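You operate a simulated robot arm through the tools that you are given. There is no shell and no other tool. Be economical: measure what you need, move in short steps, check, and stop when the job is done.

The job below is to be done with a simulated two-armed robot. You get a single attempt, and the scene is never put back.

TASK
On the far end of the grey table, fold the blue cloth in half.

Only the result counts: the job must be done as asked and must still hold three seconds after the hand-in. Knocking over, shifting, dropping, spilling or breaking anything else fails it. Flat cloth is picked up by pressing the open fingertips on it (5 to 10 N) and closing them slowly along it; thin cloth reads only 2 to 8 mm in the jaws.

THE ROBOT
Two 7-joint arms with two-finger parallel grippers on one trunk, on a base that drives. Base frame: it is fixed to the floor where the robot stands at the start and does not move with it; the origin is under the middle of the robot, x ahead of it, y to its left, z up; the surface under the hand at the start is at about z = 750. Lengths are in mm, angles in degrees, forces in N, time in s.
The left shoulder is at the start at [50, 165, 1030], the right one opposite. With the tool pointing down near the work surface each hand reaches from about 240 to 700 mm from the robot's upright axis, wherever it stands, measured 20 degrees to its own side. Places, roughly: far end of the grey table [700, 300, 800]. Payload 3.91 kg a hand.
The TCP of each hand is the grasp point between the finger pads, 30 mm short of the fingertips. In the tool frame z runs along the fingers and y along their closing line. The gripper opens to 110 mm. The fingers are 20 mm wide and 10 mm thick; the gripper's body (48 by 112 mm) begins 55 mm behind the TCP.
Orientation is told as [roll, pitch, yaw] about the base's x, y, z axes, in that order, counted from this pose: with the fingers straight down and closing along the base's y, the tool's x points along the base's -x, its y along +y and its z along -z.

THE INTERFACE
- The arms move only by the tool servo_tool. It takes "left_steps", "right_steps" or both (then of equal length, played together; a hand with none holds still); each is a list of rows, each a list of 6 numbers: the shift along the tool's x, y, z in units of 250 mm (1.0 is 250 mm), then the turn, a rotation vector about the tool's x, y, z in units of 120 degrees (1.0 is 120 degrees). In form: [[dx, dy, dz, rx, ry, rz], ...]. A call has 1 to 8 rows; each row is the pose to reach, as a shift and turn from the pose commanded when the call began, along the tool's axes at that moment. "left_hand" and "right_hand" are, for a hand that has rows, the closure, from 0 (fully open) to 1 (shut), set as the call begins (left out, the last holds). A call with a number of a shift or a turn outside -1 to 1 is refused whole. Each row takes 0.2 s and may step no farther than 50 mm and 8.6 degrees from the row before; otherwise, or with a gripper value out of range, the whole call is refused. Where a pose cannot be reached the arm comes as near as it can. A force on the tool above 40 N (or 10 N above the force at the start of the call, whichever is more), or a blocked arm, ends the call early, and 0.2 s more pass. The fingers move at their own pace (about 45 mm/s each) and stop on an object; they squeeze with about 25 N. The grip force told is the motor's: it shows also when the fingers shut on nothing. Time passes only in rows, and 0.2 s behind the last, so rows that repeat a pose let the fingers close. It gives the time, the measured TCP pose, the force on the tool (base axes), the opening and the grip force at its end, in the units of the frame above (readings bear some noise), with the torque about the TCP (base axes, N m) and any sound that the robot's microphone picked up, and new pictures: "views" is both (left out), scene, wrist or none (wrist: the cameras of the hands that moved).
- Cameras (640 x 400 px; columns grow to the right, rows downward): "scene" is now at [109.3, 33.8, 1195.3]; the picture's right is [0.39, -0.92, 0.00], its down [-0.56, -0.24, -0.79] and it looks along [0.73, 0.31, -0.61] (base axes); focal length 291 px, centre (320, 200). "left" rides on the left gripper at [72, -17, -103] in its tool frame; the picture's right is [0.23, 0.97, 0.00], its down [-0.76, 0.18, -0.62] and it looks along [-0.61, 0.14, 0.78] (tool axes); focal length 222 px, centre (320, 200). "right" rides on the right gripper at [72, 17, -103] in its tool frame; the picture's right is [-0.23, 0.97, 0.00], its down [-0.76, -0.18, -0.62] and it looks along [-0.61, -0.14, 0.78] (tool axes); focal length 222 px, centre (320, 200). There is no depth. A picture from a camera that has moved, and an enlarged one, comes with that camera's place and axes in the base frame and with its lens.
- lift_body(by): slides the trunk up (or, below 0, down) by that many mm; the arms and the scene camera ride with it, the base frame stays. It gives what a move gives, with no picture.
- steer(legs): drives the robot by 1 to 6 legs, each [ahead, left, turn to the left] in mm, mm and degrees, along the robot's own axes; the way and the turn of a leg run together, so that a leg with both is an arc; at most 1500 mm and 180 degrees a leg. The arms and the cameras ride along, it lands a little off, and it stops where it bumps. It gives what a move gives, and a new picture of the scene camera.
- head_to(pan, tilt): turns the head with the scene camera to pan (to the left, within 80 degrees either way) and tilt (down, from -29 to 69), counted from straight ahead of the robot. It gives what a move gives, and a new picture of the scene camera.
- inspect(camera, box): a new picture of the part [left, top, right, bottom] of that camera's present view, enlarged. No time passes.
- job_done(): hands the job in; it is judged then, once.

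Work in short steps. Places have to be worked out from the pictures, the camera data and where the tool is seen: move nearer, look again, correct. Check each grasp and each placing, and mend what went wrong. You have 120 turns and 260 pictures in all, those below and enlarged ones among them. Open the grippers and draw the arms clear of the work before you hand the job in, unless the task says otherwise; then end with one line.

The tools are called after "Emit:" by a JSON object that holds its "api" and its "payload". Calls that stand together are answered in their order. servo_tool: Moves the arms, as the interface text tells. Its arguments: {"type":"object","properties":{"left_steps":{"type":"array","items":{"type":"array","items":{"type":"number"}}},"left_hand":{"type":"number"},"right_steps":{"type":"array","items":{"type":"array","items":{"type":"number"}}},"right_hand":{"type":"number"},"views":{"type":"string","enum":["both","scene","wrist","none"]}},"required":[]} The other tools are called the same way: lift_body (by) slides the trunk up or down; steer (legs) drives the base; head_to (pan, tilt) turns the head that bears the scene camera; inspect (camera, box) takes an enlarged picture of a part of a camera's view; job_done () hands the job in.

At the start:

```text
time: 0.0
left_position: [386.0, 435.9, 943.5]
left_tcp_rot: [-0.1, 0.0, 0.0]
left_ft_force: [0.0, 0.0, -0.4]
left_ft_torque: [-0.04, 0.02, 0.02]
left_grip_width: 110.0
left_grip_force: 0.1
right_position: [478.9, 37.8, 998.6]
right_tcp_rot: [0.0, 0.0, 0.1]
right_ft_force: [-0.3, 0.0, 0.5]
right_ft_torque: [0.01, 0.03, 0.0]
right_grip_width: 109.9
right_grip_force: 0.1
trunk travel left (down, up): [-250.0, 253.0]
robot x, y, heading: [2.0, 4.5, -0.3]
head pan, tilt: [23.1, 37.6]
```

scene: 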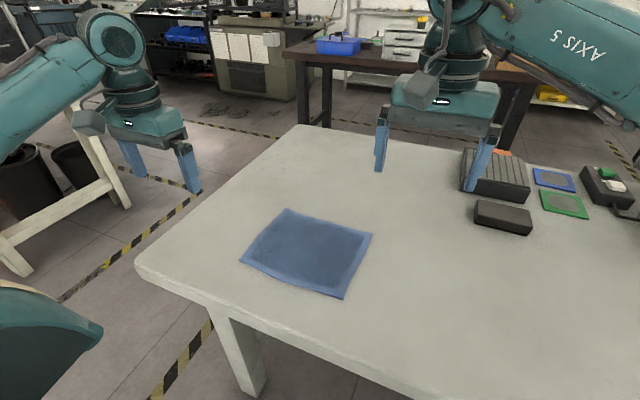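
right: 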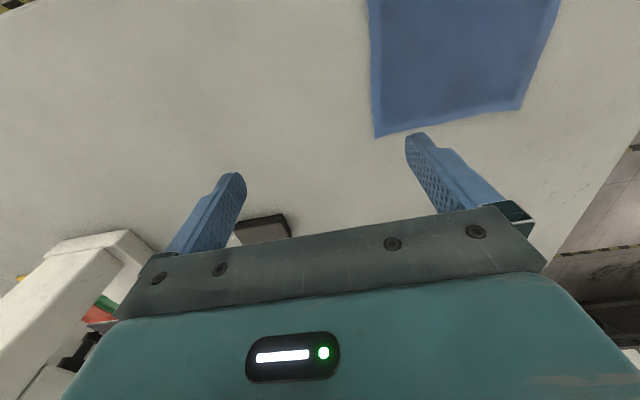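
left: 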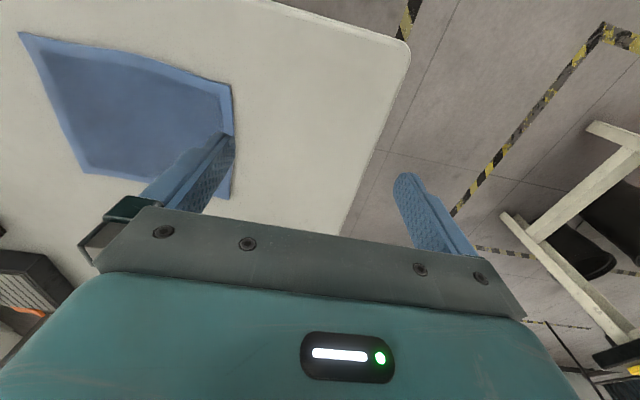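

The wrist and scene views agree: the cloth lies at z≈750 with x≈397–578 and y≈108–324. I'll grip the two far corners, one in each hand, and fold them toward the robot. First I bring both hands above those corners with the jaws partly closed.

Emit:
{"api": "servo_tool", "payload": {"right_steps": [[-0.058, 0.0667, 0.099, 0, 0, 0], [-0.116, 0.1333, 0.198, 0, 0, 0], [-0.174, 0.2, 0.297, 0, 0, 0], [-0.232, 0.2667, 0.396, 0, 0, 0], [-0.29, 0.333, 0.495, 0, 0, 0], [-0.348, 0.4, 0.594, 0, 0, 0]], "left_steps": [[-0.12, -0.0967, 0.0623, 0, 0, 0], [-0.24, -0.1933, 0.1247, 0, 0, 0], [-0.36, -0.29, 0.187, 0, 0, 0], [-0.48, -0.3867, 0.2493, 0, 0, 0], [-0.6, -0.4833, 0.3117, 0, 0, 0], [-0.72, -0.58, 0.374, 0, 0, 0]], "left_hand": 0.73, "right_hand": 0.73}}

```text
time: 1.4
left_position: [564.1, 290.3, 849.3]
left_tcp_rot: [0.0, 0.0, 0.0]
left_ft_force: [-0.4, 0.1, -0.1]
left_ft_torque: [-0.04, 0.02, -0.03]
left_grip_width: 29.6
left_grip_force: 0.1
right_position: [550.9, 111.7, 875.7]
right_tcp_rot: [0.1, -0.1, 0.0]
right_ft_force: [0.1, 0.6, 1.0]
right_ft_torque: [0.02, -0.02, -0.02]
right_grip_width: 30.1
right_grip_force: 0.0
right hand out of reach, approached as far as the arm can: row 5, 6
trunk travel left (down, up): [-250.0, 253.0]
robot x, y, heading: [2.1, 1.7, 0.2]
head pan, tilt: [23.1, 37.6]
camera scene: at [109.4, 33.8, 1195.3], right [0.39, -0.92, 0.0], down [-0.56, -0.24, -0.79], along [0.73, 0.31, -0.61], focal length 291 px, centre (320, 200)
camera right: at [478.9, 129.4, 977.2], right [0.23, 0.97, 0.0], down [0.76, -0.18, 0.62], along [0.61, -0.14, -0.78], focal length 222 px, centre (320, 200)
camera left: at [492.2, 274.5, 952.0], right [-0.23, 0.97, 0.0], down [0.76, 0.18, 0.62], along [0.61, 0.14, -0.78], focal length 222 px, centre (320, 200)
```

scene: 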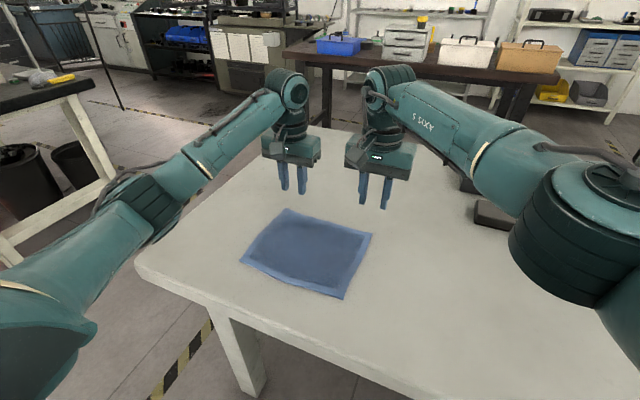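
right: 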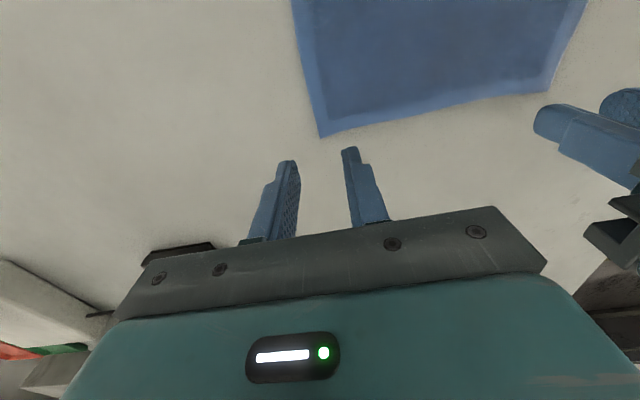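
left: 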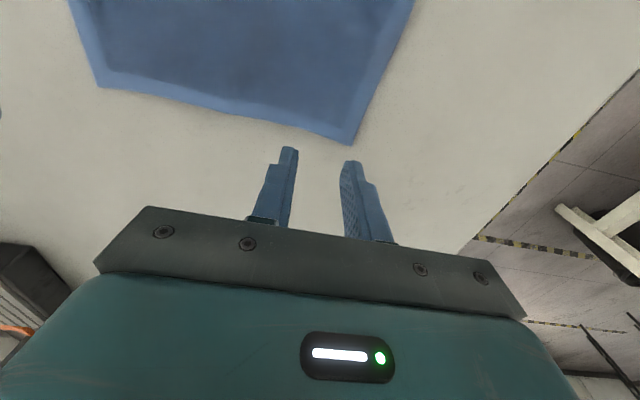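

The right hand falls short. The far corners measure about (577,323) and (574,107), and there is free floor to the left, so I drive the base about 180 mm that way.

Emit:
{"api": "steer", "payload": {"legs": [[0, 180, 0]]}}

```text
time: 3.6
left_position: [566.0, 467.3, 849.5]
left_tcp_rot: [0.0, 0.0, -0.2]
left_ft_force: [-0.3, 0.1, 1.5]
left_ft_torque: [-0.03, -0.01, 0.02]
left_grip_width: 29.6
left_grip_force: 0.1
right_position: [551.2, 288.9, 875.0]
right_tcp_rot: [0.1, -0.1, -0.3]
right_ft_force: [-0.4, -0.4, -0.9]
right_ft_torque: [-0.04, 0.0, 0.05]
right_grip_width: 29.6
right_grip_force: 0.1
trunk travel left (down, up): [-250.0, 253.0]
robot x, y, heading: [-0.5, 176.0, -0.3]
head pan, tilt: [23.1, 37.6]
camera scene: at [109.8, 211.9, 1195.3], right [0.39, -0.92, 0.0], down [-0.56, -0.24, -0.79], along [0.73, 0.31, -0.61], focal length 291 px, centre (320, 200)
```

scene: 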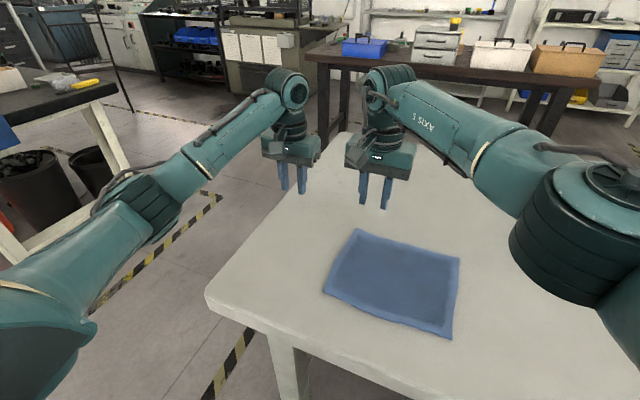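

The drive was clean. Next I bring both hands down over the far corners at TCP z≈800.

Emit:
{"api": "servo_tool", "payload": {"left_steps": [[0, -0.14, 0.04, 0, 0, 0], [0, -0.28, 0.08, 0, 0, 0], [0, -0.42, 0.12, 0, 0, 0], [0, -0.56, 0.16, 0, 0, 0], [0, -0.7, 0.196, 0, 0, 0]], "right_steps": [[-0.01, -0.122, 0.06, 0, 0, 0], [-0.02, -0.244, 0.12, 0, 0, 0], [-0.03, -0.366, 0.18, 0, 0, 0], [-0.04, -0.488, 0.24, 0, 0, 0], [-0.05, -0.608, 0.3, 0, 0, 0]]}}

```text
time: 4.8
left_position: [563.2, 290.2, 799.7]
left_tcp_rot: [-0.1, 0.0, -0.2]
left_ft_force: [-0.4, -0.1, 0.0]
left_ft_torque: [0.01, -0.02, 0.02]
left_grip_width: 29.6
left_grip_force: 0.0
right_position: [563.2, 137.1, 801.9]
right_tcp_rot: [0.1, 0.0, -0.3]
right_ft_force: [-0.7, 0.3, -0.3]
right_ft_torque: [-0.01, 0.0, -0.01]
right_grip_width: 29.6
right_grip_force: 0.1
trunk travel left (down, up): [-250.0, 253.0]
robot x, y, heading: [-3.5, 177.7, -0.3]
head pan, tilt: [23.1, 37.6]
camera scene: at [109.8, 211.5, 1195.4], right [0.39, -0.92, 0.0], down [-0.56, -0.24, -0.79], along [0.73, 0.31, -0.61], focal length 291 px, centre (320, 200)
camera right: at [491.6, 153.7, 903.4], right [0.23, 0.97, 0.0], down [0.76, -0.18, 0.62], along [0.61, -0.14, -0.78], focal length 222 px, centre (320, 200)
camera left: at [491.5, 275.0, 902.9], right [-0.22, 0.97, 0.0], down [0.76, 0.17, 0.62], along [0.61, 0.14, -0.78], focal length 222 px, centre (320, 200)
```

scene: 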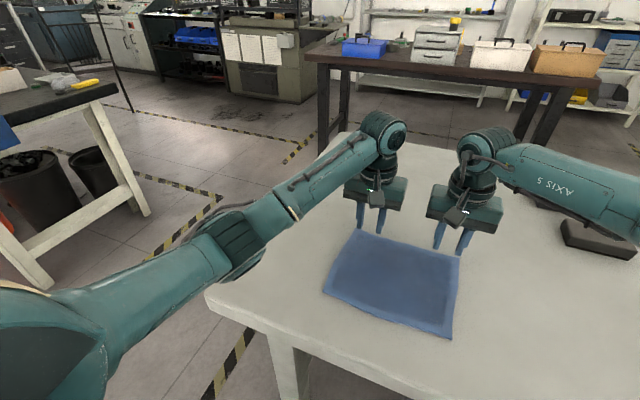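
right: 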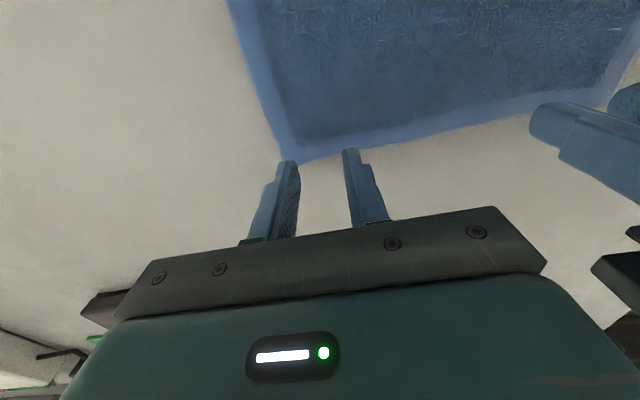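
left: 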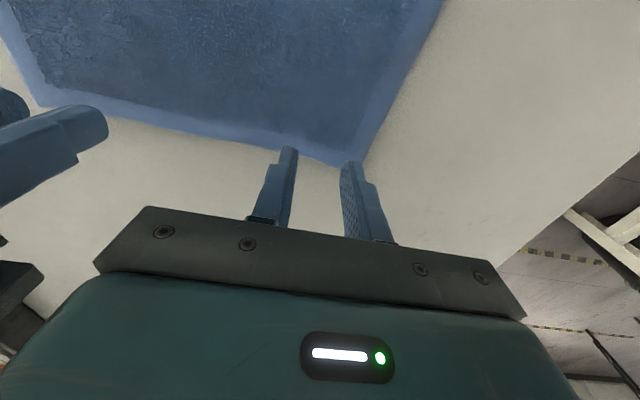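

Close up, the far edge sits at x≈569, so I shift 5 mm toward the robot and lower to just above contact.

Emit:
{"api": "servo_tool", "payload": {"left_steps": [[0.02, 0, 0.03, 0, 0, 0], [0.02, 0, 0.064, 0, 0, 0]], "right_steps": [[0.02, 0, 0.04, 0, 0, 0], [0.02, 0, 0.072, 0, 0, 0]], "views": "wrist"}}

```text
time: 5.4
left_position: [559.0, 292.7, 784.9]
left_tcp_rot: [-0.1, -0.1, -0.2]
left_ft_force: [0.7, 0.3, 0.4]
left_ft_torque: [0.03, -0.01, -0.05]
left_grip_width: 29.8
left_grip_force: 0.1
right_position: [560.1, 136.5, 784.3]
right_tcp_rot: [0.1, -0.1, -0.2]
right_ft_force: [0.5, 0.3, 4.6]
right_ft_torque: [0.01, -0.02, 0.04]
right_grip_width: 29.7
right_grip_force: 0.2
trunk travel left (down, up): [-250.0, 253.0]
robot x, y, heading: [-1.0, 177.8, -0.3]
head pan, tilt: [23.1, 37.6]
camera right: at [486.8, 154.1, 885.9], right [0.23, 0.97, 0.0], down [0.76, -0.18, 0.63], along [0.61, -0.14, -0.78], focal length 222 px, centre (320, 200)
camera left: at [486.6, 277.2, 888.0], right [-0.22, 0.97, 0.0], down [0.76, 0.18, 0.62], along [0.61, 0.14, -0.78], focal length 222 px, centre (320, 200)
```

right: 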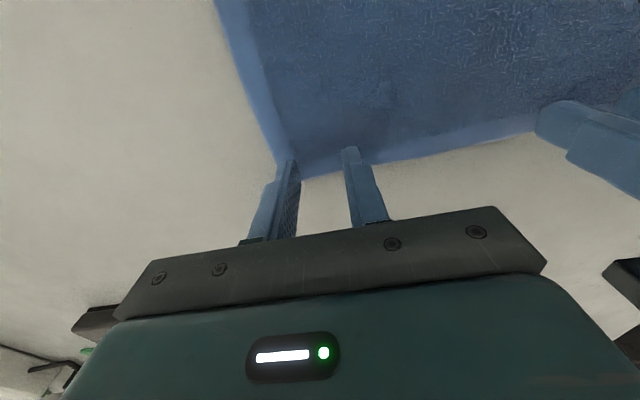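
left: 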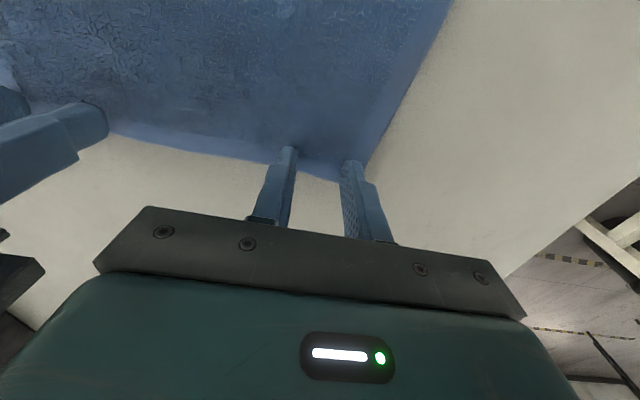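

The right tips are touching and the left ones nearly are. I move the right hand 4 mm inward off its corner and press both hands lightly.

Emit:
{"api": "servo_tool", "payload": {"left_steps": [[0, 0, 0.004, 0, 0, 0], [0, 0, 0.008, 0, 0, 0], [0, 0, 0.012, 0, 0, 0]], "right_steps": [[0, 0, -0.012, 0, 0, 0], [0, 0.016, -0.012, 0, 0, 0], [0, 0.016, 0.004, 0, 0, 0]], "views": "none"}}

```text
time: 6.2
left_position: [558.1, 293.3, 783.2]
left_tcp_rot: [0.1, -0.4, -0.2]
left_ft_force: [2.0, 2.2, 10.4]
left_ft_torque: [0.01, -0.04, -0.03]
left_grip_width: 29.2
left_grip_force: 0.2
right_position: [557.7, 140.5, 783.1]
right_tcp_rot: [0.1, -0.2, -0.3]
right_ft_force: [-1.6, -1.5, 7.2]
right_ft_torque: [-0.04, 0.04, 0.01]
right_grip_width: 29.6
right_grip_force: 0.0
trunk travel left (down, up): [-250.0, 253.0]
robot x, y, heading: [2.5, 179.8, -0.3]
head pan, tilt: [23.1, 37.6]
```

Both hands press at 7–10 N. I close slowly in stages while holding that position.

Emit:
{"api": "servo_tool", "payload": {"left_steps": [[0, 0, 0, 0, 0, 0]], "right_steps": [[0, 0, 0, 0, 0, 0]], "left_hand": 0.78, "right_hand": 0.78, "views": "none"}}

Emit:
{"api": "servo_tool", "payload": {"left_steps": [[0, 0, 0, 0, 0, 0]], "right_steps": [[0, 0, 0, 0, 0, 0]], "left_hand": 0.84, "right_hand": 0.84, "views": "wrist"}}

```text
time: 6.6
left_position: [559.1, 292.1, 783.9]
left_tcp_rot: [-0.1, -0.3, -0.3]
left_ft_force: [1.3, -1.2, 14.4]
left_ft_torque: [-0.06, -0.04, 0.06]
left_grip_width: 23.4
left_grip_force: 0.1
right_position: [558.6, 141.3, 783.0]
right_tcp_rot: [0.2, -0.3, -0.2]
right_ft_force: [1.4, 0.3, 9.1]
right_ft_torque: [0.06, -0.04, 0.01]
right_grip_width: 23.6
right_grip_force: 0.0
trunk travel left (down, up): [-250.0, 253.0]
robot x, y, heading: [-0.7, 175.8, -0.2]
head pan, tilt: [23.1, 37.6]
```

```text
time: 7.0
left_position: [558.6, 290.1, 782.0]
left_tcp_rot: [-0.1, -0.2, -0.3]
left_ft_force: [1.1, -4.9, 16.3]
left_ft_torque: [-0.15, -0.03, -0.02]
left_grip_width: 18.2
left_grip_force: 0.8
right_position: [557.8, 141.0, 782.4]
right_tcp_rot: [0.3, -0.3, -0.3]
right_ft_force: [1.9, 3.0, 10.3]
right_ft_torque: [0.11, -0.03, -0.01]
right_grip_width: 18.3
right_grip_force: 1.1
trunk travel left (down, up): [-250.0, 253.0]
robot x, y, heading: [0.9, 177.0, -0.1]
head pan, tilt: [23.1, 37.6]
camera right: at [485.8, 158.4, 885.1], right [0.23, 0.97, 0.0], down [0.76, -0.18, 0.63], along [0.61, -0.14, -0.78], focal length 222 px, centre (320, 200)
camera left: at [485.6, 276.0, 885.6], right [-0.22, 0.97, 0.0], down [0.76, 0.17, 0.63], along [0.61, 0.14, -0.78], focal length 222 px, centre (320, 200)
```

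right: 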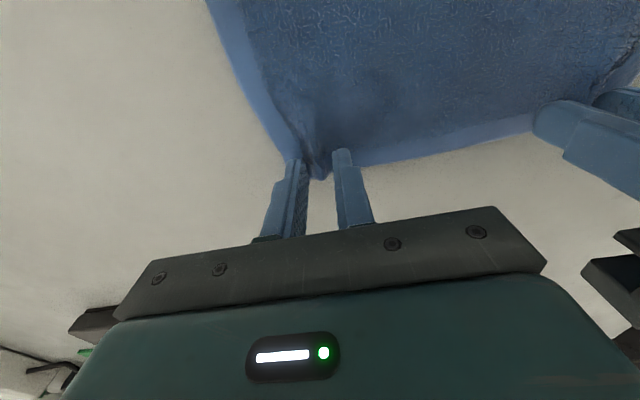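
left: 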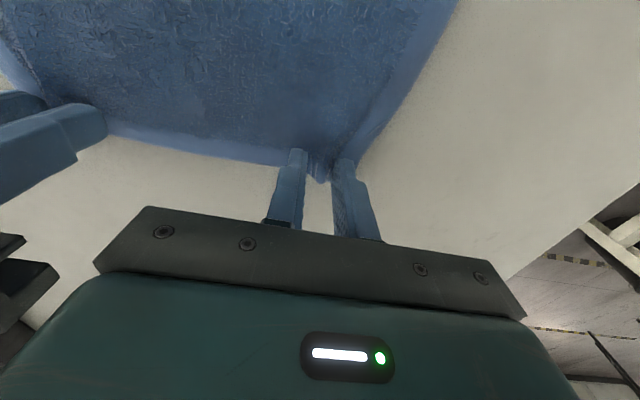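

Ridges are forming between the fingers of both hands, so I keep closing to a full grip.

Emit:
{"api": "servo_tool", "payload": {"left_steps": [[0, 0, -0.002, 0, 0, 0]], "right_steps": [[0, 0, 0, 0, 0, 0]], "left_hand": 0.9, "right_hand": 0.9, "views": "none"}}

Emit:
{"api": "servo_tool", "payload": {"left_steps": [[0, 0, 0, 0, 0, 0], [0, 0, 0, 0, 0, 0]], "right_steps": [[0, 0, 0, 0, 0, 0], [0, 0, 0, 0, 0, 0]], "left_hand": 1, "right_hand": 1, "views": "wrist"}}

```text
time: 7.4
left_position: [558.5, 294.1, 783.1]
left_tcp_rot: [0.0, -0.2, -0.2]
left_ft_force: [-0.8, -4.1, 14.7]
left_ft_torque: [-0.14, 0.02, -0.02]
left_grip_width: 11.7
left_grip_force: 0.8
right_position: [558.8, 142.2, 783.6]
right_tcp_rot: [0.1, -0.2, -0.2]
right_ft_force: [0.4, 2.9, 10.9]
right_ft_torque: [0.09, 0.04, -0.03]
right_grip_width: 11.5
right_grip_force: 0.8
trunk travel left (down, up): [-250.0, 253.0]
robot x, y, heading: [-0.0, 180.4, -0.2]
head pan, tilt: [23.1, 37.6]
```

```text
time: 8.0
left_position: [558.0, 293.8, 782.0]
left_tcp_rot: [0.0, -0.3, -0.2]
left_ft_force: [-0.8, -4.5, 14.4]
left_ft_torque: [-0.09, 0.02, 0.01]
left_grip_width: 4.0
left_grip_force: 26.0
right_position: [557.9, 141.5, 782.0]
right_tcp_rot: [0.2, -0.2, -0.2]
right_ft_force: [-0.2, 8.1, 11.2]
right_ft_torque: [0.21, 0.0, 0.02]
right_grip_width: 4.0
right_grip_force: 24.8
trunk travel left (down, up): [-250.0, 253.0]
robot x, y, heading: [-0.9, 177.9, -0.2]
head pan, tilt: [23.1, 37.6]
camera right: at [485.6, 158.9, 885.0], right [0.23, 0.97, 0.0], down [0.76, -0.18, 0.63], along [0.61, -0.14, -0.78], focal length 222 px, centre (320, 200)
camera left: at [485.6, 277.1, 885.6], right [-0.22, 0.97, 0.0], down [0.76, 0.18, 0.63], along [0.61, 0.14, -0.78], focal length 222 px, centre (320, 200)
```

right: 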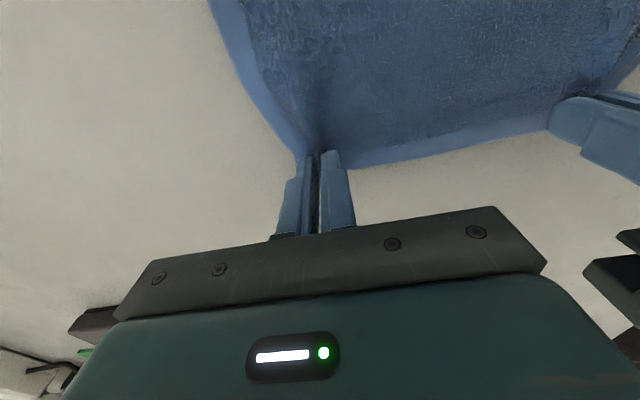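
left: 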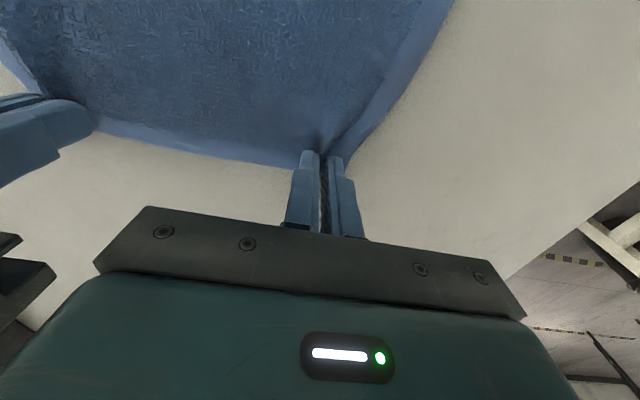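

Both jaws read 4.0 mm at 25 N, so the cloth is held. I now sweep the edge up along a quarter arc about the midline at x≈484.

Emit:
{"api": "servo_tool", "payload": {"left_steps": [[0.0104, 0, -0.078, 0, 0, 0], [0.04, 0, -0.15, 0, 0, 0], [0.088, 0, -0.212, 0, 0, 0], [0.15, 0, -0.26, 0, 0, 0], [0.222, 0, -0.29, 0, 0, 0], [0.3, 0, -0.3, 0, 0, 0]], "right_steps": [[0.0104, 0, -0.078, 0, 0, 0], [0.04, 0, -0.15, 0, 0, 0], [0.088, 0, -0.212, 0, 0, 0], [0.15, 0, -0.26, 0, 0, 0], [0.222, 0, -0.29, 0, 0, 0], [0.3, 0, -0.3, 0, 0, 0]]}}

```text
time: 9.4
left_position: [483.2, 292.5, 857.2]
left_tcp_rot: [0.0, 0.1, -0.2]
left_ft_force: [0.2, -8.7, -0.5]
left_ft_torque: [-0.27, -0.04, 0.02]
left_grip_width: 4.3
left_grip_force: 25.2
right_position: [482.7, 141.3, 855.4]
right_tcp_rot: [0.1, -0.1, -0.4]
right_ft_force: [0.3, 8.8, -0.1]
right_ft_torque: [0.26, -0.01, 0.01]
right_grip_width: 4.0
right_grip_force: 24.7
trunk travel left (down, up): [-250.0, 253.0]
robot x, y, heading: [-0.5, 179.2, -0.6]
head pan, tilt: [23.1, 37.6]
camera scene: at [109.6, 211.8, 1195.4], right [0.39, -0.92, 0.0], down [-0.56, -0.24, -0.79], along [0.73, 0.31, -0.61], focal length 291 px, centre (320, 200)
camera right: at [410.7, 158.4, 958.1], right [0.23, 0.97, 0.0], down [0.76, -0.18, 0.62], along [0.61, -0.14, -0.78], focal length 222 px, centre (320, 200)
camera left: at [411.7, 277.8, 960.0], right [-0.22, 0.97, 0.0], down [0.76, 0.18, 0.62], along [0.61, 0.14, -0.78], focal length 222 px, centre (320, 200)
```

scene: 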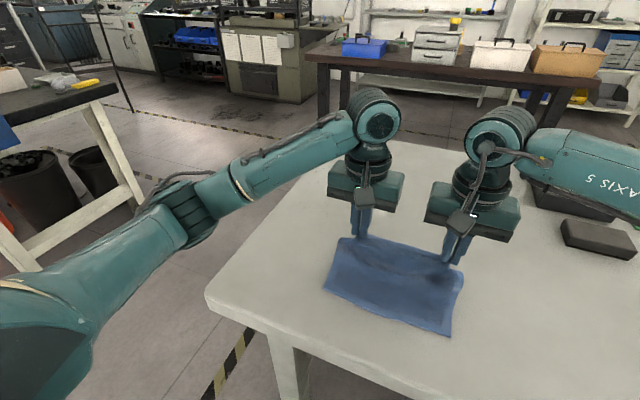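
right: 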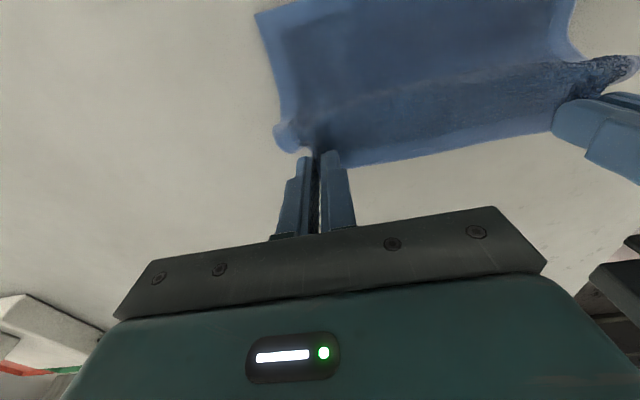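
left: 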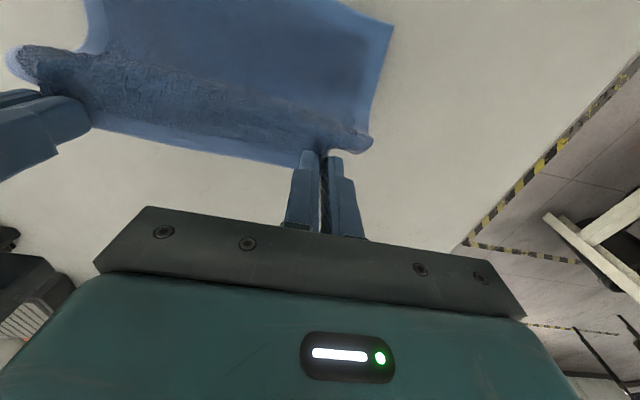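

The cloth is lifted and slightly taut between the hands (9 N). I continue over the arc toward the robot, tilting the fingers forward and bringing the hands together by 4 mm.

Emit:
{"api": "servo_tool", "payload": {"left_steps": [[0.07, -0.008, 0.005, 0, -0.0469, 0], [0.138, -0.008, 0.021, 0, -0.0938, 0], [0.202, -0.008, 0.046, 0, -0.1406, 0], [0.258, -0.008, 0.081, 0, -0.1875, 0], [0.306, -0.008, 0.122, 0, -0.2344, 0], [0.344, -0.008, 0.171, 0, -0.2813, 0]], "right_steps": [[0.07, 0.008, 0.005, 0, -0.0469, 0], [0.138, 0.008, 0.021, 0, -0.0938, 0], [0.202, 0.008, 0.046, 0, -0.1406, 0], [0.258, 0.008, 0.081, 0, -0.1875, 0], [0.306, 0.008, 0.122, 0, -0.2344, 0], [0.344, 0.008, 0.171, 0, -0.2813, 0]]}}

```text
time: 10.8
left_position: [396.9, 290.8, 813.7]
left_tcp_rot: [0.1, -33.9, -0.2]
left_ft_force: [0.4, -2.4, 0.1]
left_ft_torque: [-0.11, -0.02, -0.03]
left_grip_width: 3.6
left_grip_force: 25.1
right_position: [398.1, 143.0, 812.6]
right_tcp_rot: [0.2, -34.0, -0.4]
right_ft_force: [-0.3, 2.2, 0.0]
right_ft_torque: [0.08, 0.04, 0.08]
right_grip_width: 3.6
right_grip_force: 25.1
trunk travel left (down, up): [-250.0, 253.0]
robot x, y, heading: [-1.1, 177.5, -0.4]
head pan, tilt: [23.1, 37.6]
camera scene: at [109.7, 211.8, 1195.4], right [0.39, -0.92, 0.0], down [-0.56, -0.24, -0.79], along [0.73, 0.31, -0.61], focal length 291 px, centre (320, 200)
camera right: at [280.2, 160.6, 857.0], right [0.19, 0.97, 0.13], down [0.28, -0.18, 0.94], along [0.94, -0.15, -0.31], focal length 222 px, centre (320, 200)
camera left: at [280.2, 275.7, 859.2], right [-0.19, 0.97, -0.13], down [0.29, 0.18, 0.94], along [0.94, 0.14, -0.31], focal length 222 px, centre (320, 200)
```

scene: 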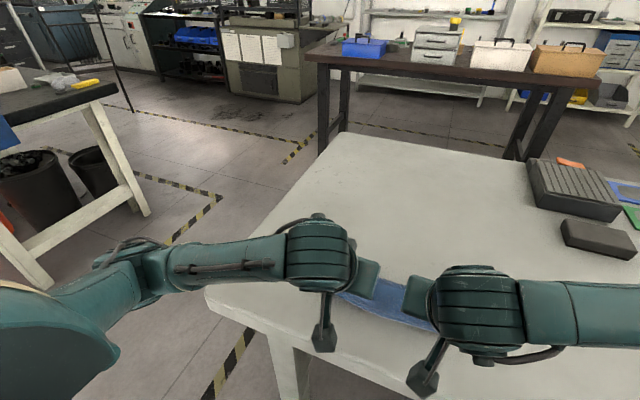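
right: 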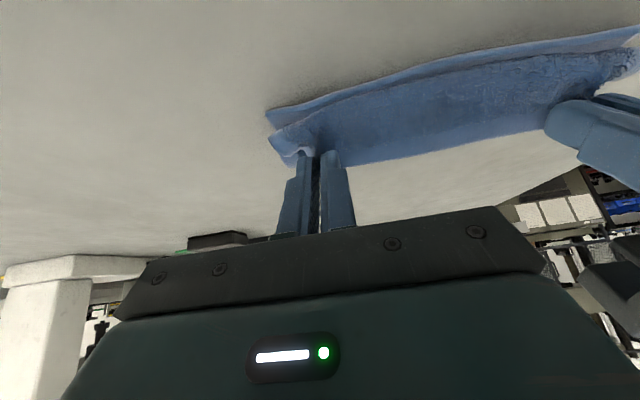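
left: 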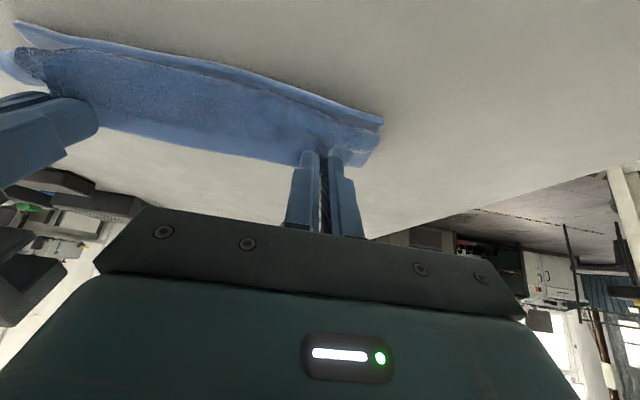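

The fold is forming well, with the near edge and the lifted edge nearly lined up. I lower the last bit to lay the edge down.

Emit:
{"api": "servo_tool", "payload": {"left_steps": [[0.032, 0, 0.022, 0, -0.031, 0], [0.063, 0, 0.045, 0, -0.062, 0], [0.0936, 0, 0.067, 0, -0.09, 0]], "right_steps": [[0.032, 0, 0.022, 0, -0.031, 0], [0.063, 0, 0.045, 0, -0.062, 0], [0.0936, 0, 0.067, 0, -0.09, 0]], "views": "wrist"}}

```text
time: 11.6
left_position: [387.6, 291.0, 788.3]
left_tcp_rot: [-0.2, -44.7, -0.2]
left_ft_force: [0.2, -3.0, 2.7]
left_ft_torque: [-0.09, -0.06, -0.03]
left_grip_width: 3.9
left_grip_force: 25.1
right_position: [388.0, 143.1, 787.5]
right_tcp_rot: [0.2, -44.9, -0.5]
right_ft_force: [1.0, 1.9, 6.1]
right_ft_torque: [0.09, -0.11, 0.1]
right_grip_width: 3.5
right_grip_force: 25.2
trunk travel left (down, up): [-250.0, 253.0]
robot x, y, heading: [2.4, 179.1, -0.1]
head pan, tilt: [23.1, 37.6]
camera right: at [264.4, 160.4, 808.0], right [0.17, 0.97, 0.16], down [0.1, -0.18, 0.98], along [0.98, -0.15, -0.13], focal length 222 px, centre (320, 200)
camera left: at [264.4, 276.0, 810.5], right [-0.16, 0.97, -0.16], down [0.1, 0.18, 0.98], along [0.98, 0.14, -0.13], focal length 222 px, centre (320, 200)
```

right: 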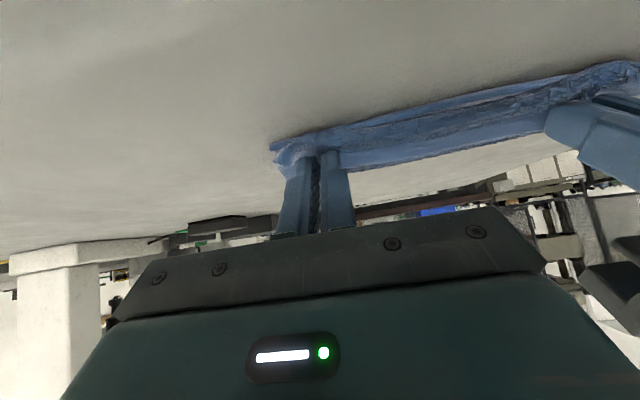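
left: 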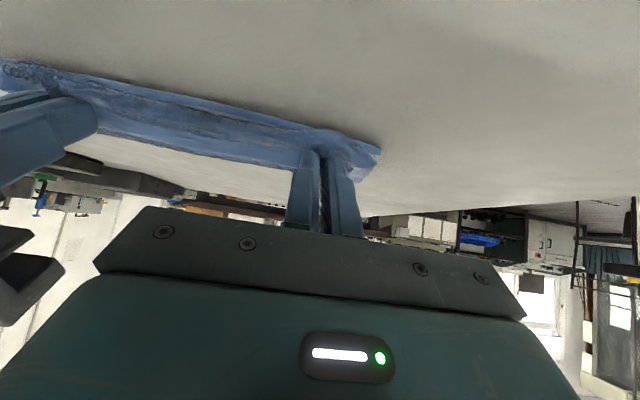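

The edge is in light contact, so I open both jaws in place to release and spread the ridges.

Emit:
{"api": "servo_tool", "payload": {"left_steps": [[0, 0, 0, 0, 0, 0], [0, 0, 0, 0, 0, 0]], "right_steps": [[0, 0, 0, 0, 0, 0], [0, 0, 0, 0, 0, 0]], "left_hand": 0.75, "right_hand": 0.75, "views": "wrist"}}

```text
time: 12.2
left_position: [387.5, 292.1, 787.7]
left_tcp_rot: [0.0, -44.6, -0.2]
left_ft_force: [0.0, 1.6, 2.3]
left_ft_torque: [0.03, -0.02, 0.0]
left_grip_width: 26.4
left_grip_force: 0.0
right_position: [387.2, 141.1, 786.2]
right_tcp_rot: [0.0, -44.7, -0.3]
right_ft_force: [0.1, 0.3, 6.8]
right_ft_torque: [0.0, -0.12, 0.0]
right_grip_width: 25.3
right_grip_force: 0.0
trunk travel left (down, up): [-250.0, 253.0]
robot x, y, heading: [-1.3, 177.5, -0.1]
head pan, tilt: [23.1, 37.6]
camera right: at [263.8, 160.1, 807.5], right [0.17, 0.97, 0.16], down [0.1, -0.18, 0.98], along [0.98, -0.15, -0.13], focal length 222 px, centre (320, 200)
camera left: at [264.4, 276.3, 810.1], right [-0.16, 0.97, -0.16], down [0.11, 0.18, 0.98], along [0.98, 0.14, -0.13], focal length 222 px, centre (320, 200)
```

right: 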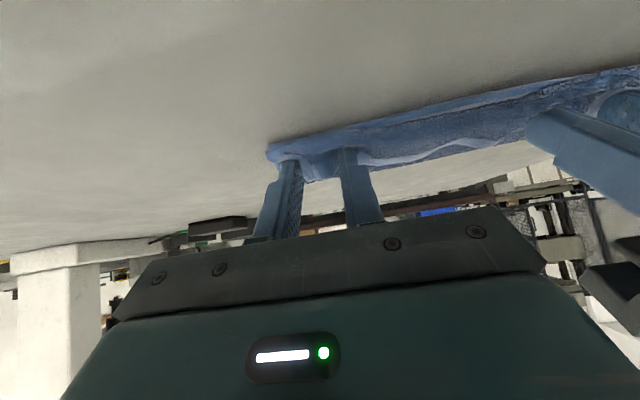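
left: 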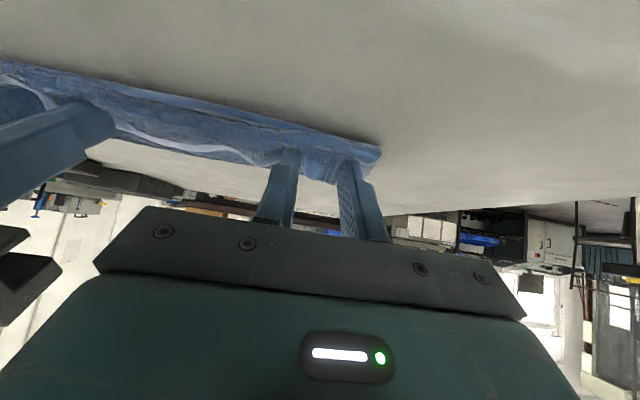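

Released. I lift straight up, clear of the cloth, and look.

Emit:
{"api": "servo_tool", "payload": {"left_steps": [[-0.04, 0, -0.04, 0, 0, 0], [-0.12, 0, -0.12, 0, 0, 0], [-0.22, 0, -0.22, 0, 0.06, 0], [-0.32, 0, -0.32, 0, 0.12, 0], [-0.42, 0, -0.42, 0, 0.18, 0]], "right_steps": [[-0.04, 0, -0.04, 0, 0, 0], [-0.12, 0, -0.12, 0, 0, 0], [-0.22, 0, -0.22, 0, 0.06, 0], [-0.32, 0, -0.32, 0, 0.12, 0], [-0.42, 0, -0.42, 0, 0.18, 0]]}}

```text
time: 13.4
left_position: [391.1, 291.5, 935.7]
left_tcp_rot: [0.1, -23.0, -0.1]
left_ft_force: [0.3, 0.1, -0.5]
left_ft_torque: [0.02, -0.02, 0.01]
left_grip_width: 27.6
left_grip_force: 0.1
right_position: [388.3, 141.8, 932.6]
right_tcp_rot: [0.1, -23.0, -0.1]
right_ft_force: [0.3, -0.3, -0.4]
right_ft_torque: [0.02, 0.0, -0.01]
right_grip_width: 27.4
right_grip_force: 0.0
trunk travel left (down, up): [-250.0, 253.0]
robot x, y, heading: [3.6, 183.3, -0.4]
head pan, tilt: [23.1, 37.6]
camera scene: at [109.6, 211.7, 1195.2], right [0.39, -0.92, 0.0], down [-0.56, -0.24, -0.79], along [0.73, 0.31, -0.61], focal length 291 px, centre (320, 200)
camera right: at [281.7, 159.7, 998.3], right [0.21, 0.97, 0.09], down [0.46, -0.18, 0.87], along [0.86, -0.14, -0.48], focal length 222 px, centre (320, 200)
camera left: at [283.1, 275.4, 1002.1], right [-0.21, 0.97, -0.09], down [0.46, 0.18, 0.87], along [0.86, 0.14, -0.48], focal length 222 px, centre (320, 200)
```

scene: 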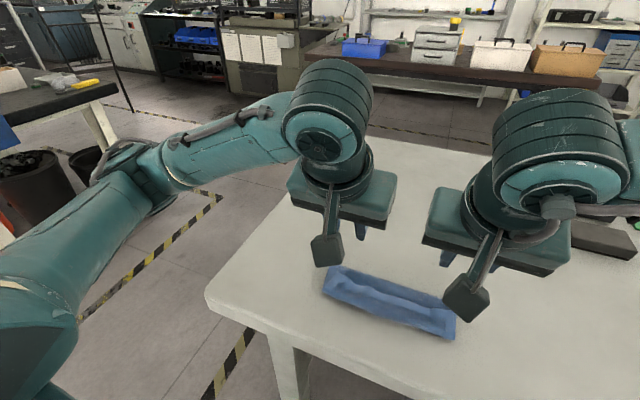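
right: 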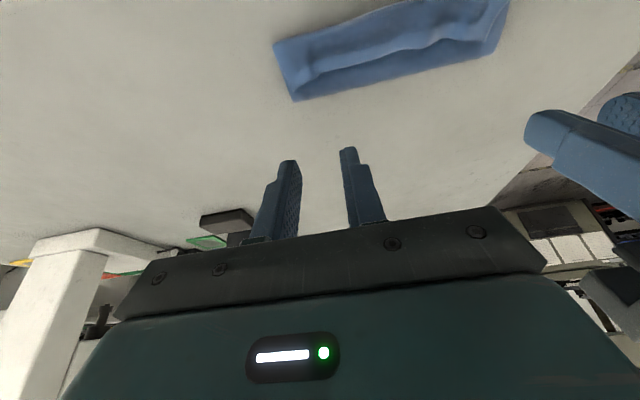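
left: 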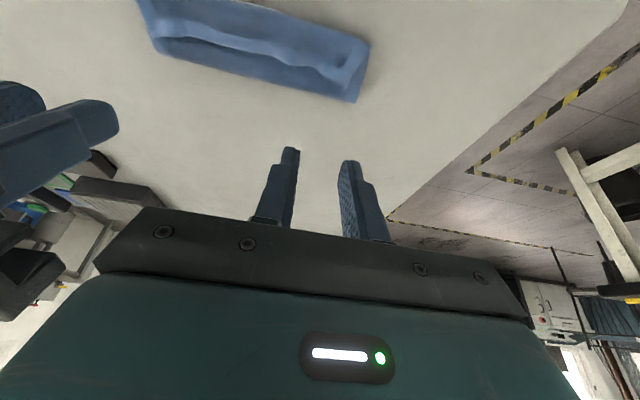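

The cloth is folded. I spread the arms sideways for an unobstructed view of the edge.

Emit:
{"api": "servo_tool", "payload": {"left_steps": [[0, 0.15, 0, 0, 0.06, 0], [0, 0.3, 0, 0, 0.12, 0], [0, 0.45, 0, 0, 0.18, 0], [0, 0.6, 0, 0, 0.185, 0]], "right_steps": [[0, -0.15, 0, 0, 0.06, 0], [0, -0.3, 0, 0, 0.12, 0], [0, -0.45, 0, 0, 0.18, 0], [0, -0.6, 0, 0, 0.185, 0]], "views": "none"}}

Emit:
{"api": "head_to", "payload": {"pan": 2, "tilt": 55}}

Emit:
{"api": "inspect", "payload": {"camera": "scene", "box": [200, 100, 440, 250]}}

```text
time: 14.4
left_position: [391.1, 441.4, 936.9]
left_tcp_rot: [-0.1, -0.7, -0.3]
left_ft_force: [0.2, -0.1, -0.7]
left_ft_torque: [-0.03, 0.0, 0.0]
left_grip_width: 27.5
left_grip_force: 0.1
right_position: [386.7, -7.2, 932.0]
right_tcp_rot: [0.1, -0.8, -0.2]
right_ft_force: [-0.8, -0.3, -0.1]
right_ft_torque: [0.02, -0.02, 0.01]
right_grip_width: 27.7
right_grip_force: 0.0
trunk travel left (down, up): [-250.0, 253.0]
robot x, y, heading: [-0.7, 180.4, -0.6]
head pan, tilt: [23.1, 37.6]
```

```text
time: 15.2
left_position: [391.3, 440.9, 937.6]
left_tcp_rot: [0.0, -0.7, -0.2]
left_ft_force: [-0.8, -0.4, -0.4]
left_ft_torque: [0.0, -0.03, 0.01]
left_grip_width: 27.6
left_grip_force: 0.0
right_position: [386.4, -5.9, 933.9]
right_tcp_rot: [0.0, -0.9, -0.4]
right_ft_force: [0.1, 0.8, 0.1]
right_ft_torque: [0.02, 0.01, -0.02]
right_grip_width: 27.7
right_grip_force: 0.3
trunk travel left (down, up): [-250.0, 253.0]
robot x, y, heading: [-0.2, 182.1, -0.0]
head pan, tilt: [2.0, 55.0]
camera scene: at [102.1, 180.4, 1171.2], right [0.03, -1.0, 0.0], down [-0.82, -0.03, -0.57], along [0.57, 0.02, -0.82], focal length 291 px, centre (320, 200)
```

scene: 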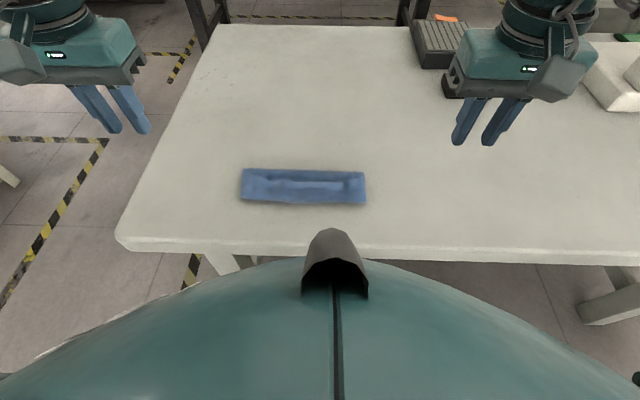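

```text
2.67 times, centred on (320, 175) of scene
camera zoom: at [102.1, 180.4, 1171.2], right [0.03, -1.0, 0.0], down [-0.82, -0.03, -0.57], along [0.57, 0.02, -0.82], focal length 775 px, centre (320, 267)
```

zoom: 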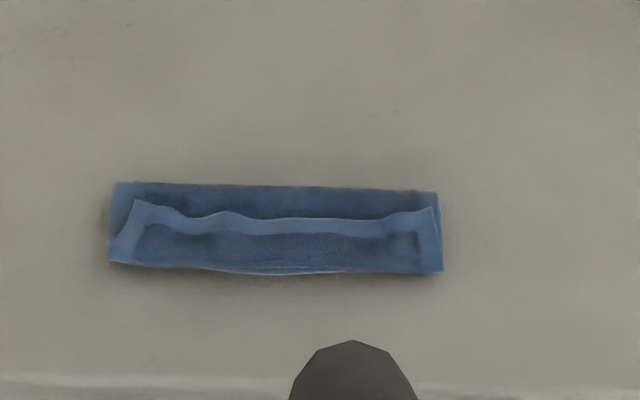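

The strip spans only x≈390–462, with what looks like a turned-back hem on top. I zoom in to understand the layers.

Emit:
{"api": "inspect", "payload": {"camera": "scene", "box": [232, 155, 312, 215]}}

Emit:
{"api": "inspect", "payload": {"camera": "scene", "box": [300, 155, 380, 215]}}

```text
6.67 times, centred on (272, 185) of scene
camera zoom: at [102.1, 180.4, 1171.2], right [0.03, -1.0, 0.0], down [-0.82, -0.03, -0.57], along [0.57, 0.02, -0.82], focal length 1938 px, centre (640, 300)
```

zoom: 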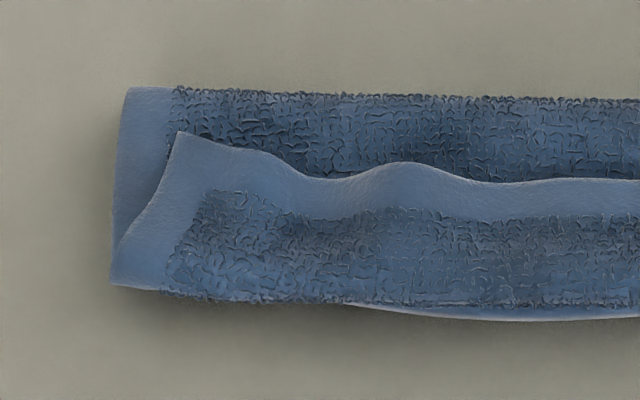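

```text
6.67 times, centred on (340, 185) of scene
camera zoom: at [102.1, 180.4, 1171.2], right [0.03, -1.0, 0.0], down [-0.82, -0.03, -0.57], along [0.57, 0.02, -0.82], focal length 1938 px, centre (187, 300)
```

zoom: 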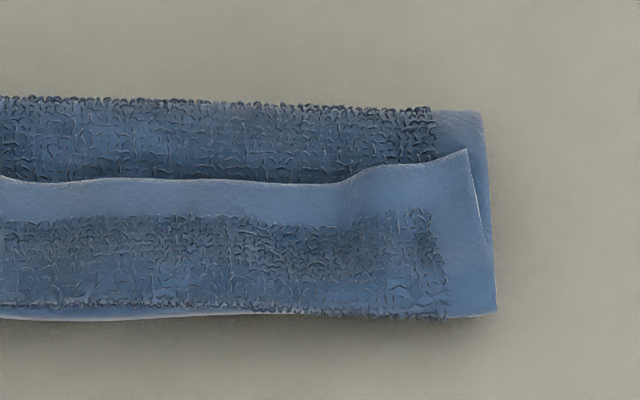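

The far edge is turned back as a hem about 40 mm deep: fold at x≈388, free edge at ≈428, crease at 462. I'll re-grip that hem with the jaws closing along x, which lets the edge lead when it is laid over. First I yaw both hands 90° with the cameras outward.

Emit:
{"api": "servo_tool", "payload": {"left_steps": [[0, 0, 0, 0, 0, 0.07], [0, 0, 0, 0, 0, 0.14], [0, 0, 0, 0, 0, 0.21], [0, 0, 0, 0, 0, 0.28], [0, 0, 0, 0, 0, 0.35], [0, 0, 0, 0, 0, 0.42], [0, 0, 0, 0, 0, 0.49], [0, 0, 0, 0, 0, 0.56]], "right_steps": [[0, 0, 0, 0, 0, -0.07], [0, 0, 0, 0, 0, -0.14], [0, 0, 0, 0, 0, -0.21], [0, 0, 0, 0, 0, -0.28], [0, 0, 0, 0, 0, -0.35], [0, 0, 0, 0, 0, -0.42], [0, 0, 0, 0, 0, -0.49], [0, 0, 0, 0, 0, -0.56]], "views": "none"}}

Emit:
{"api": "servo_tool", "payload": {"left_steps": [[0, 0, 0, 0, 0, 0.065], [0, 0, 0, 0, 0, 0.13], [0, 0, 0, 0, 0, 0.19]], "right_steps": [[0, 0, 0, 0, 0, -0.065], [0, 0, 0, 0, 0, -0.13], [0, 0, 0, 0, 0, -0.19]], "left_hand": 0.84, "right_hand": 0.84, "views": "scene"}}

```text
time: 17.1
left_position: [389.8, 441.4, 935.6]
left_tcp_rot: [0.7, -0.3, -67.6]
left_ft_force: [-0.1, 0.7, -0.5]
left_ft_torque: [0.01, -0.02, 0.01]
left_grip_width: 27.5
left_grip_force: 0.2
right_position: [387.3, -6.5, 933.4]
right_tcp_rot: [-0.7, -0.6, 61.4]
right_ft_force: [0.6, 0.5, 1.0]
right_ft_torque: [0.01, 0.0, 0.04]
right_grip_width: 27.4
right_grip_force: 0.0
right hand out of reach, approached as far as the arm can: row 8
trunk travel left (down, up): [-250.0, 253.0]
robot x, y, heading: [2.0, 180.4, -0.1]
head pan, tilt: [2.0, 55.0]
```

```text
time: 17.9
left_position: [389.8, 439.9, 935.7]
left_tcp_rot: [0.8, 0.0, -90.3]
left_ft_force: [-0.3, 0.1, 0.5]
left_ft_torque: [0.01, -0.01, 0.03]
left_grip_width: 17.8
left_grip_force: 0.0
right_position: [373.3, 28.4, 919.7]
right_tcp_rot: [-4.2, 0.1, 69.8]
right_ft_force: [0.0, 0.1, 0.0]
right_ft_torque: [0.02, -0.03, 0.01]
right_grip_width: 17.6
right_grip_force: 0.1
right hand out of reach, approached as far as the arm can: row 1, 2, 3
trunk travel left (down, up): [-250.0, 253.0]
robot x, y, heading: [-0.5, 180.7, -0.1]
head pan, tilt: [2.0, 55.0]
camera scene: at [102.2, 179.6, 1171.1], right [0.03, -1.0, 0.0], down [-0.82, -0.02, -0.57], along [0.57, 0.02, -0.82], focal length 291 px, centre (320, 200)
```

scene: 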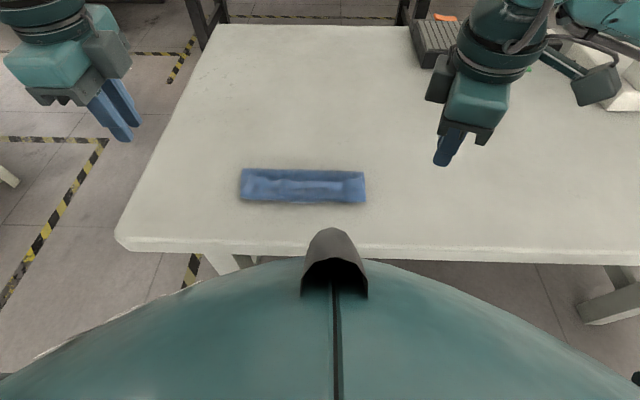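

The left reached 90° yaw but the right stopped near 70°. I move both hands over the hem ends and try the rest of the yaw there.

Emit:
{"api": "servo_tool", "payload": {"left_steps": [[-0.14, 0.02, 0.086, 0, 0, 0], [-0.28, 0.04, 0.172, 0, 0, 0], [-0.42, 0.06, 0.258, 0, 0, 0], [-0.56, 0.08, 0.344, 0, 0, 0]], "right_steps": [[-0.104, 0.002, 0.07, -0.003, -0.008, -0.04], [-0.208, 0.003, 0.14, -0.006, -0.016, -0.08], [-0.312, 0.005, 0.21, -0.009, -0.024, -0.12], [-0.415, 0.006, 0.28, -0.012, -0.033, -0.167]]}}

```text
time: 18.9
left_position: [412.7, 300.7, 848.5]
left_tcp_rot: [0.8, 0.1, -90.1]
left_ft_force: [-0.5, -0.3, 0.4]
left_ft_torque: [0.0, 0.01, -0.02]
left_grip_width: 17.6
left_grip_force: 0.0
right_position: [338.4, 61.2, 839.0]
right_tcp_rot: [-7.9, 0.6, 84.9]
right_ft_force: [0.6, 0.3, -0.4]
right_ft_torque: [-0.02, 0.0, -0.01]
right_grip_width: 17.6
right_grip_force: 0.0
right hand out of reach, approached as far as the arm can: row 1, 2, 3, 4
trunk travel left (down, up): [-250.0, 253.0]
robot x, y, heading: [4.0, 180.2, -0.1]
head pan, tilt: [2.0, 55.0]
camera scene: at [102.0, 180.4, 1171.1], right [0.03, -1.0, 0.0], down [-0.82, -0.03, -0.57], along [0.57, 0.02, -0.82], focal length 291 px, centre (320, 200)
camera right: at [302.1, -8.3, 938.6], right [-0.94, 0.31, -0.14], down [0.16, 0.76, 0.63], along [0.3, 0.58, -0.76], focal length 222 px, centre (320, 200)
camera left: at [395.1, 373.2, 951.0], right [0.97, 0.23, 0.01], down [0.17, -0.76, 0.63], along [0.15, -0.61, -0.78], focal length 222 px, centre (320, 200)
```

scene: 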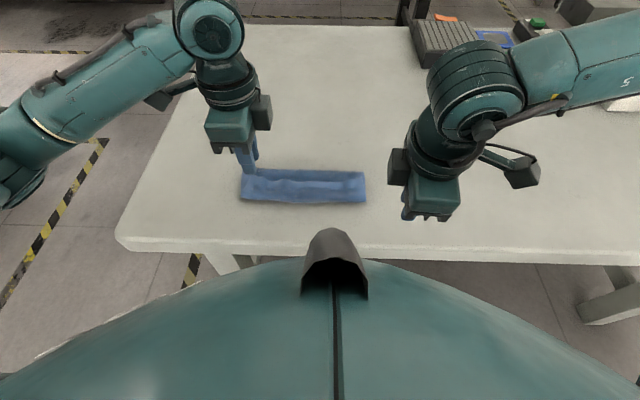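
right: 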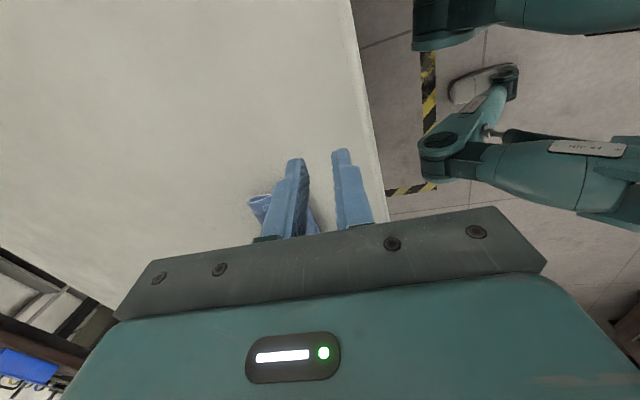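
left: 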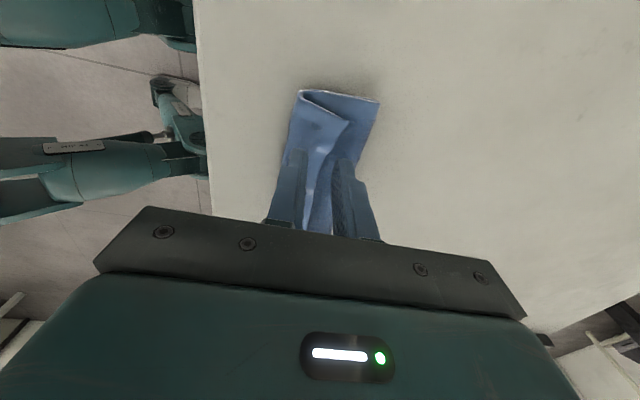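

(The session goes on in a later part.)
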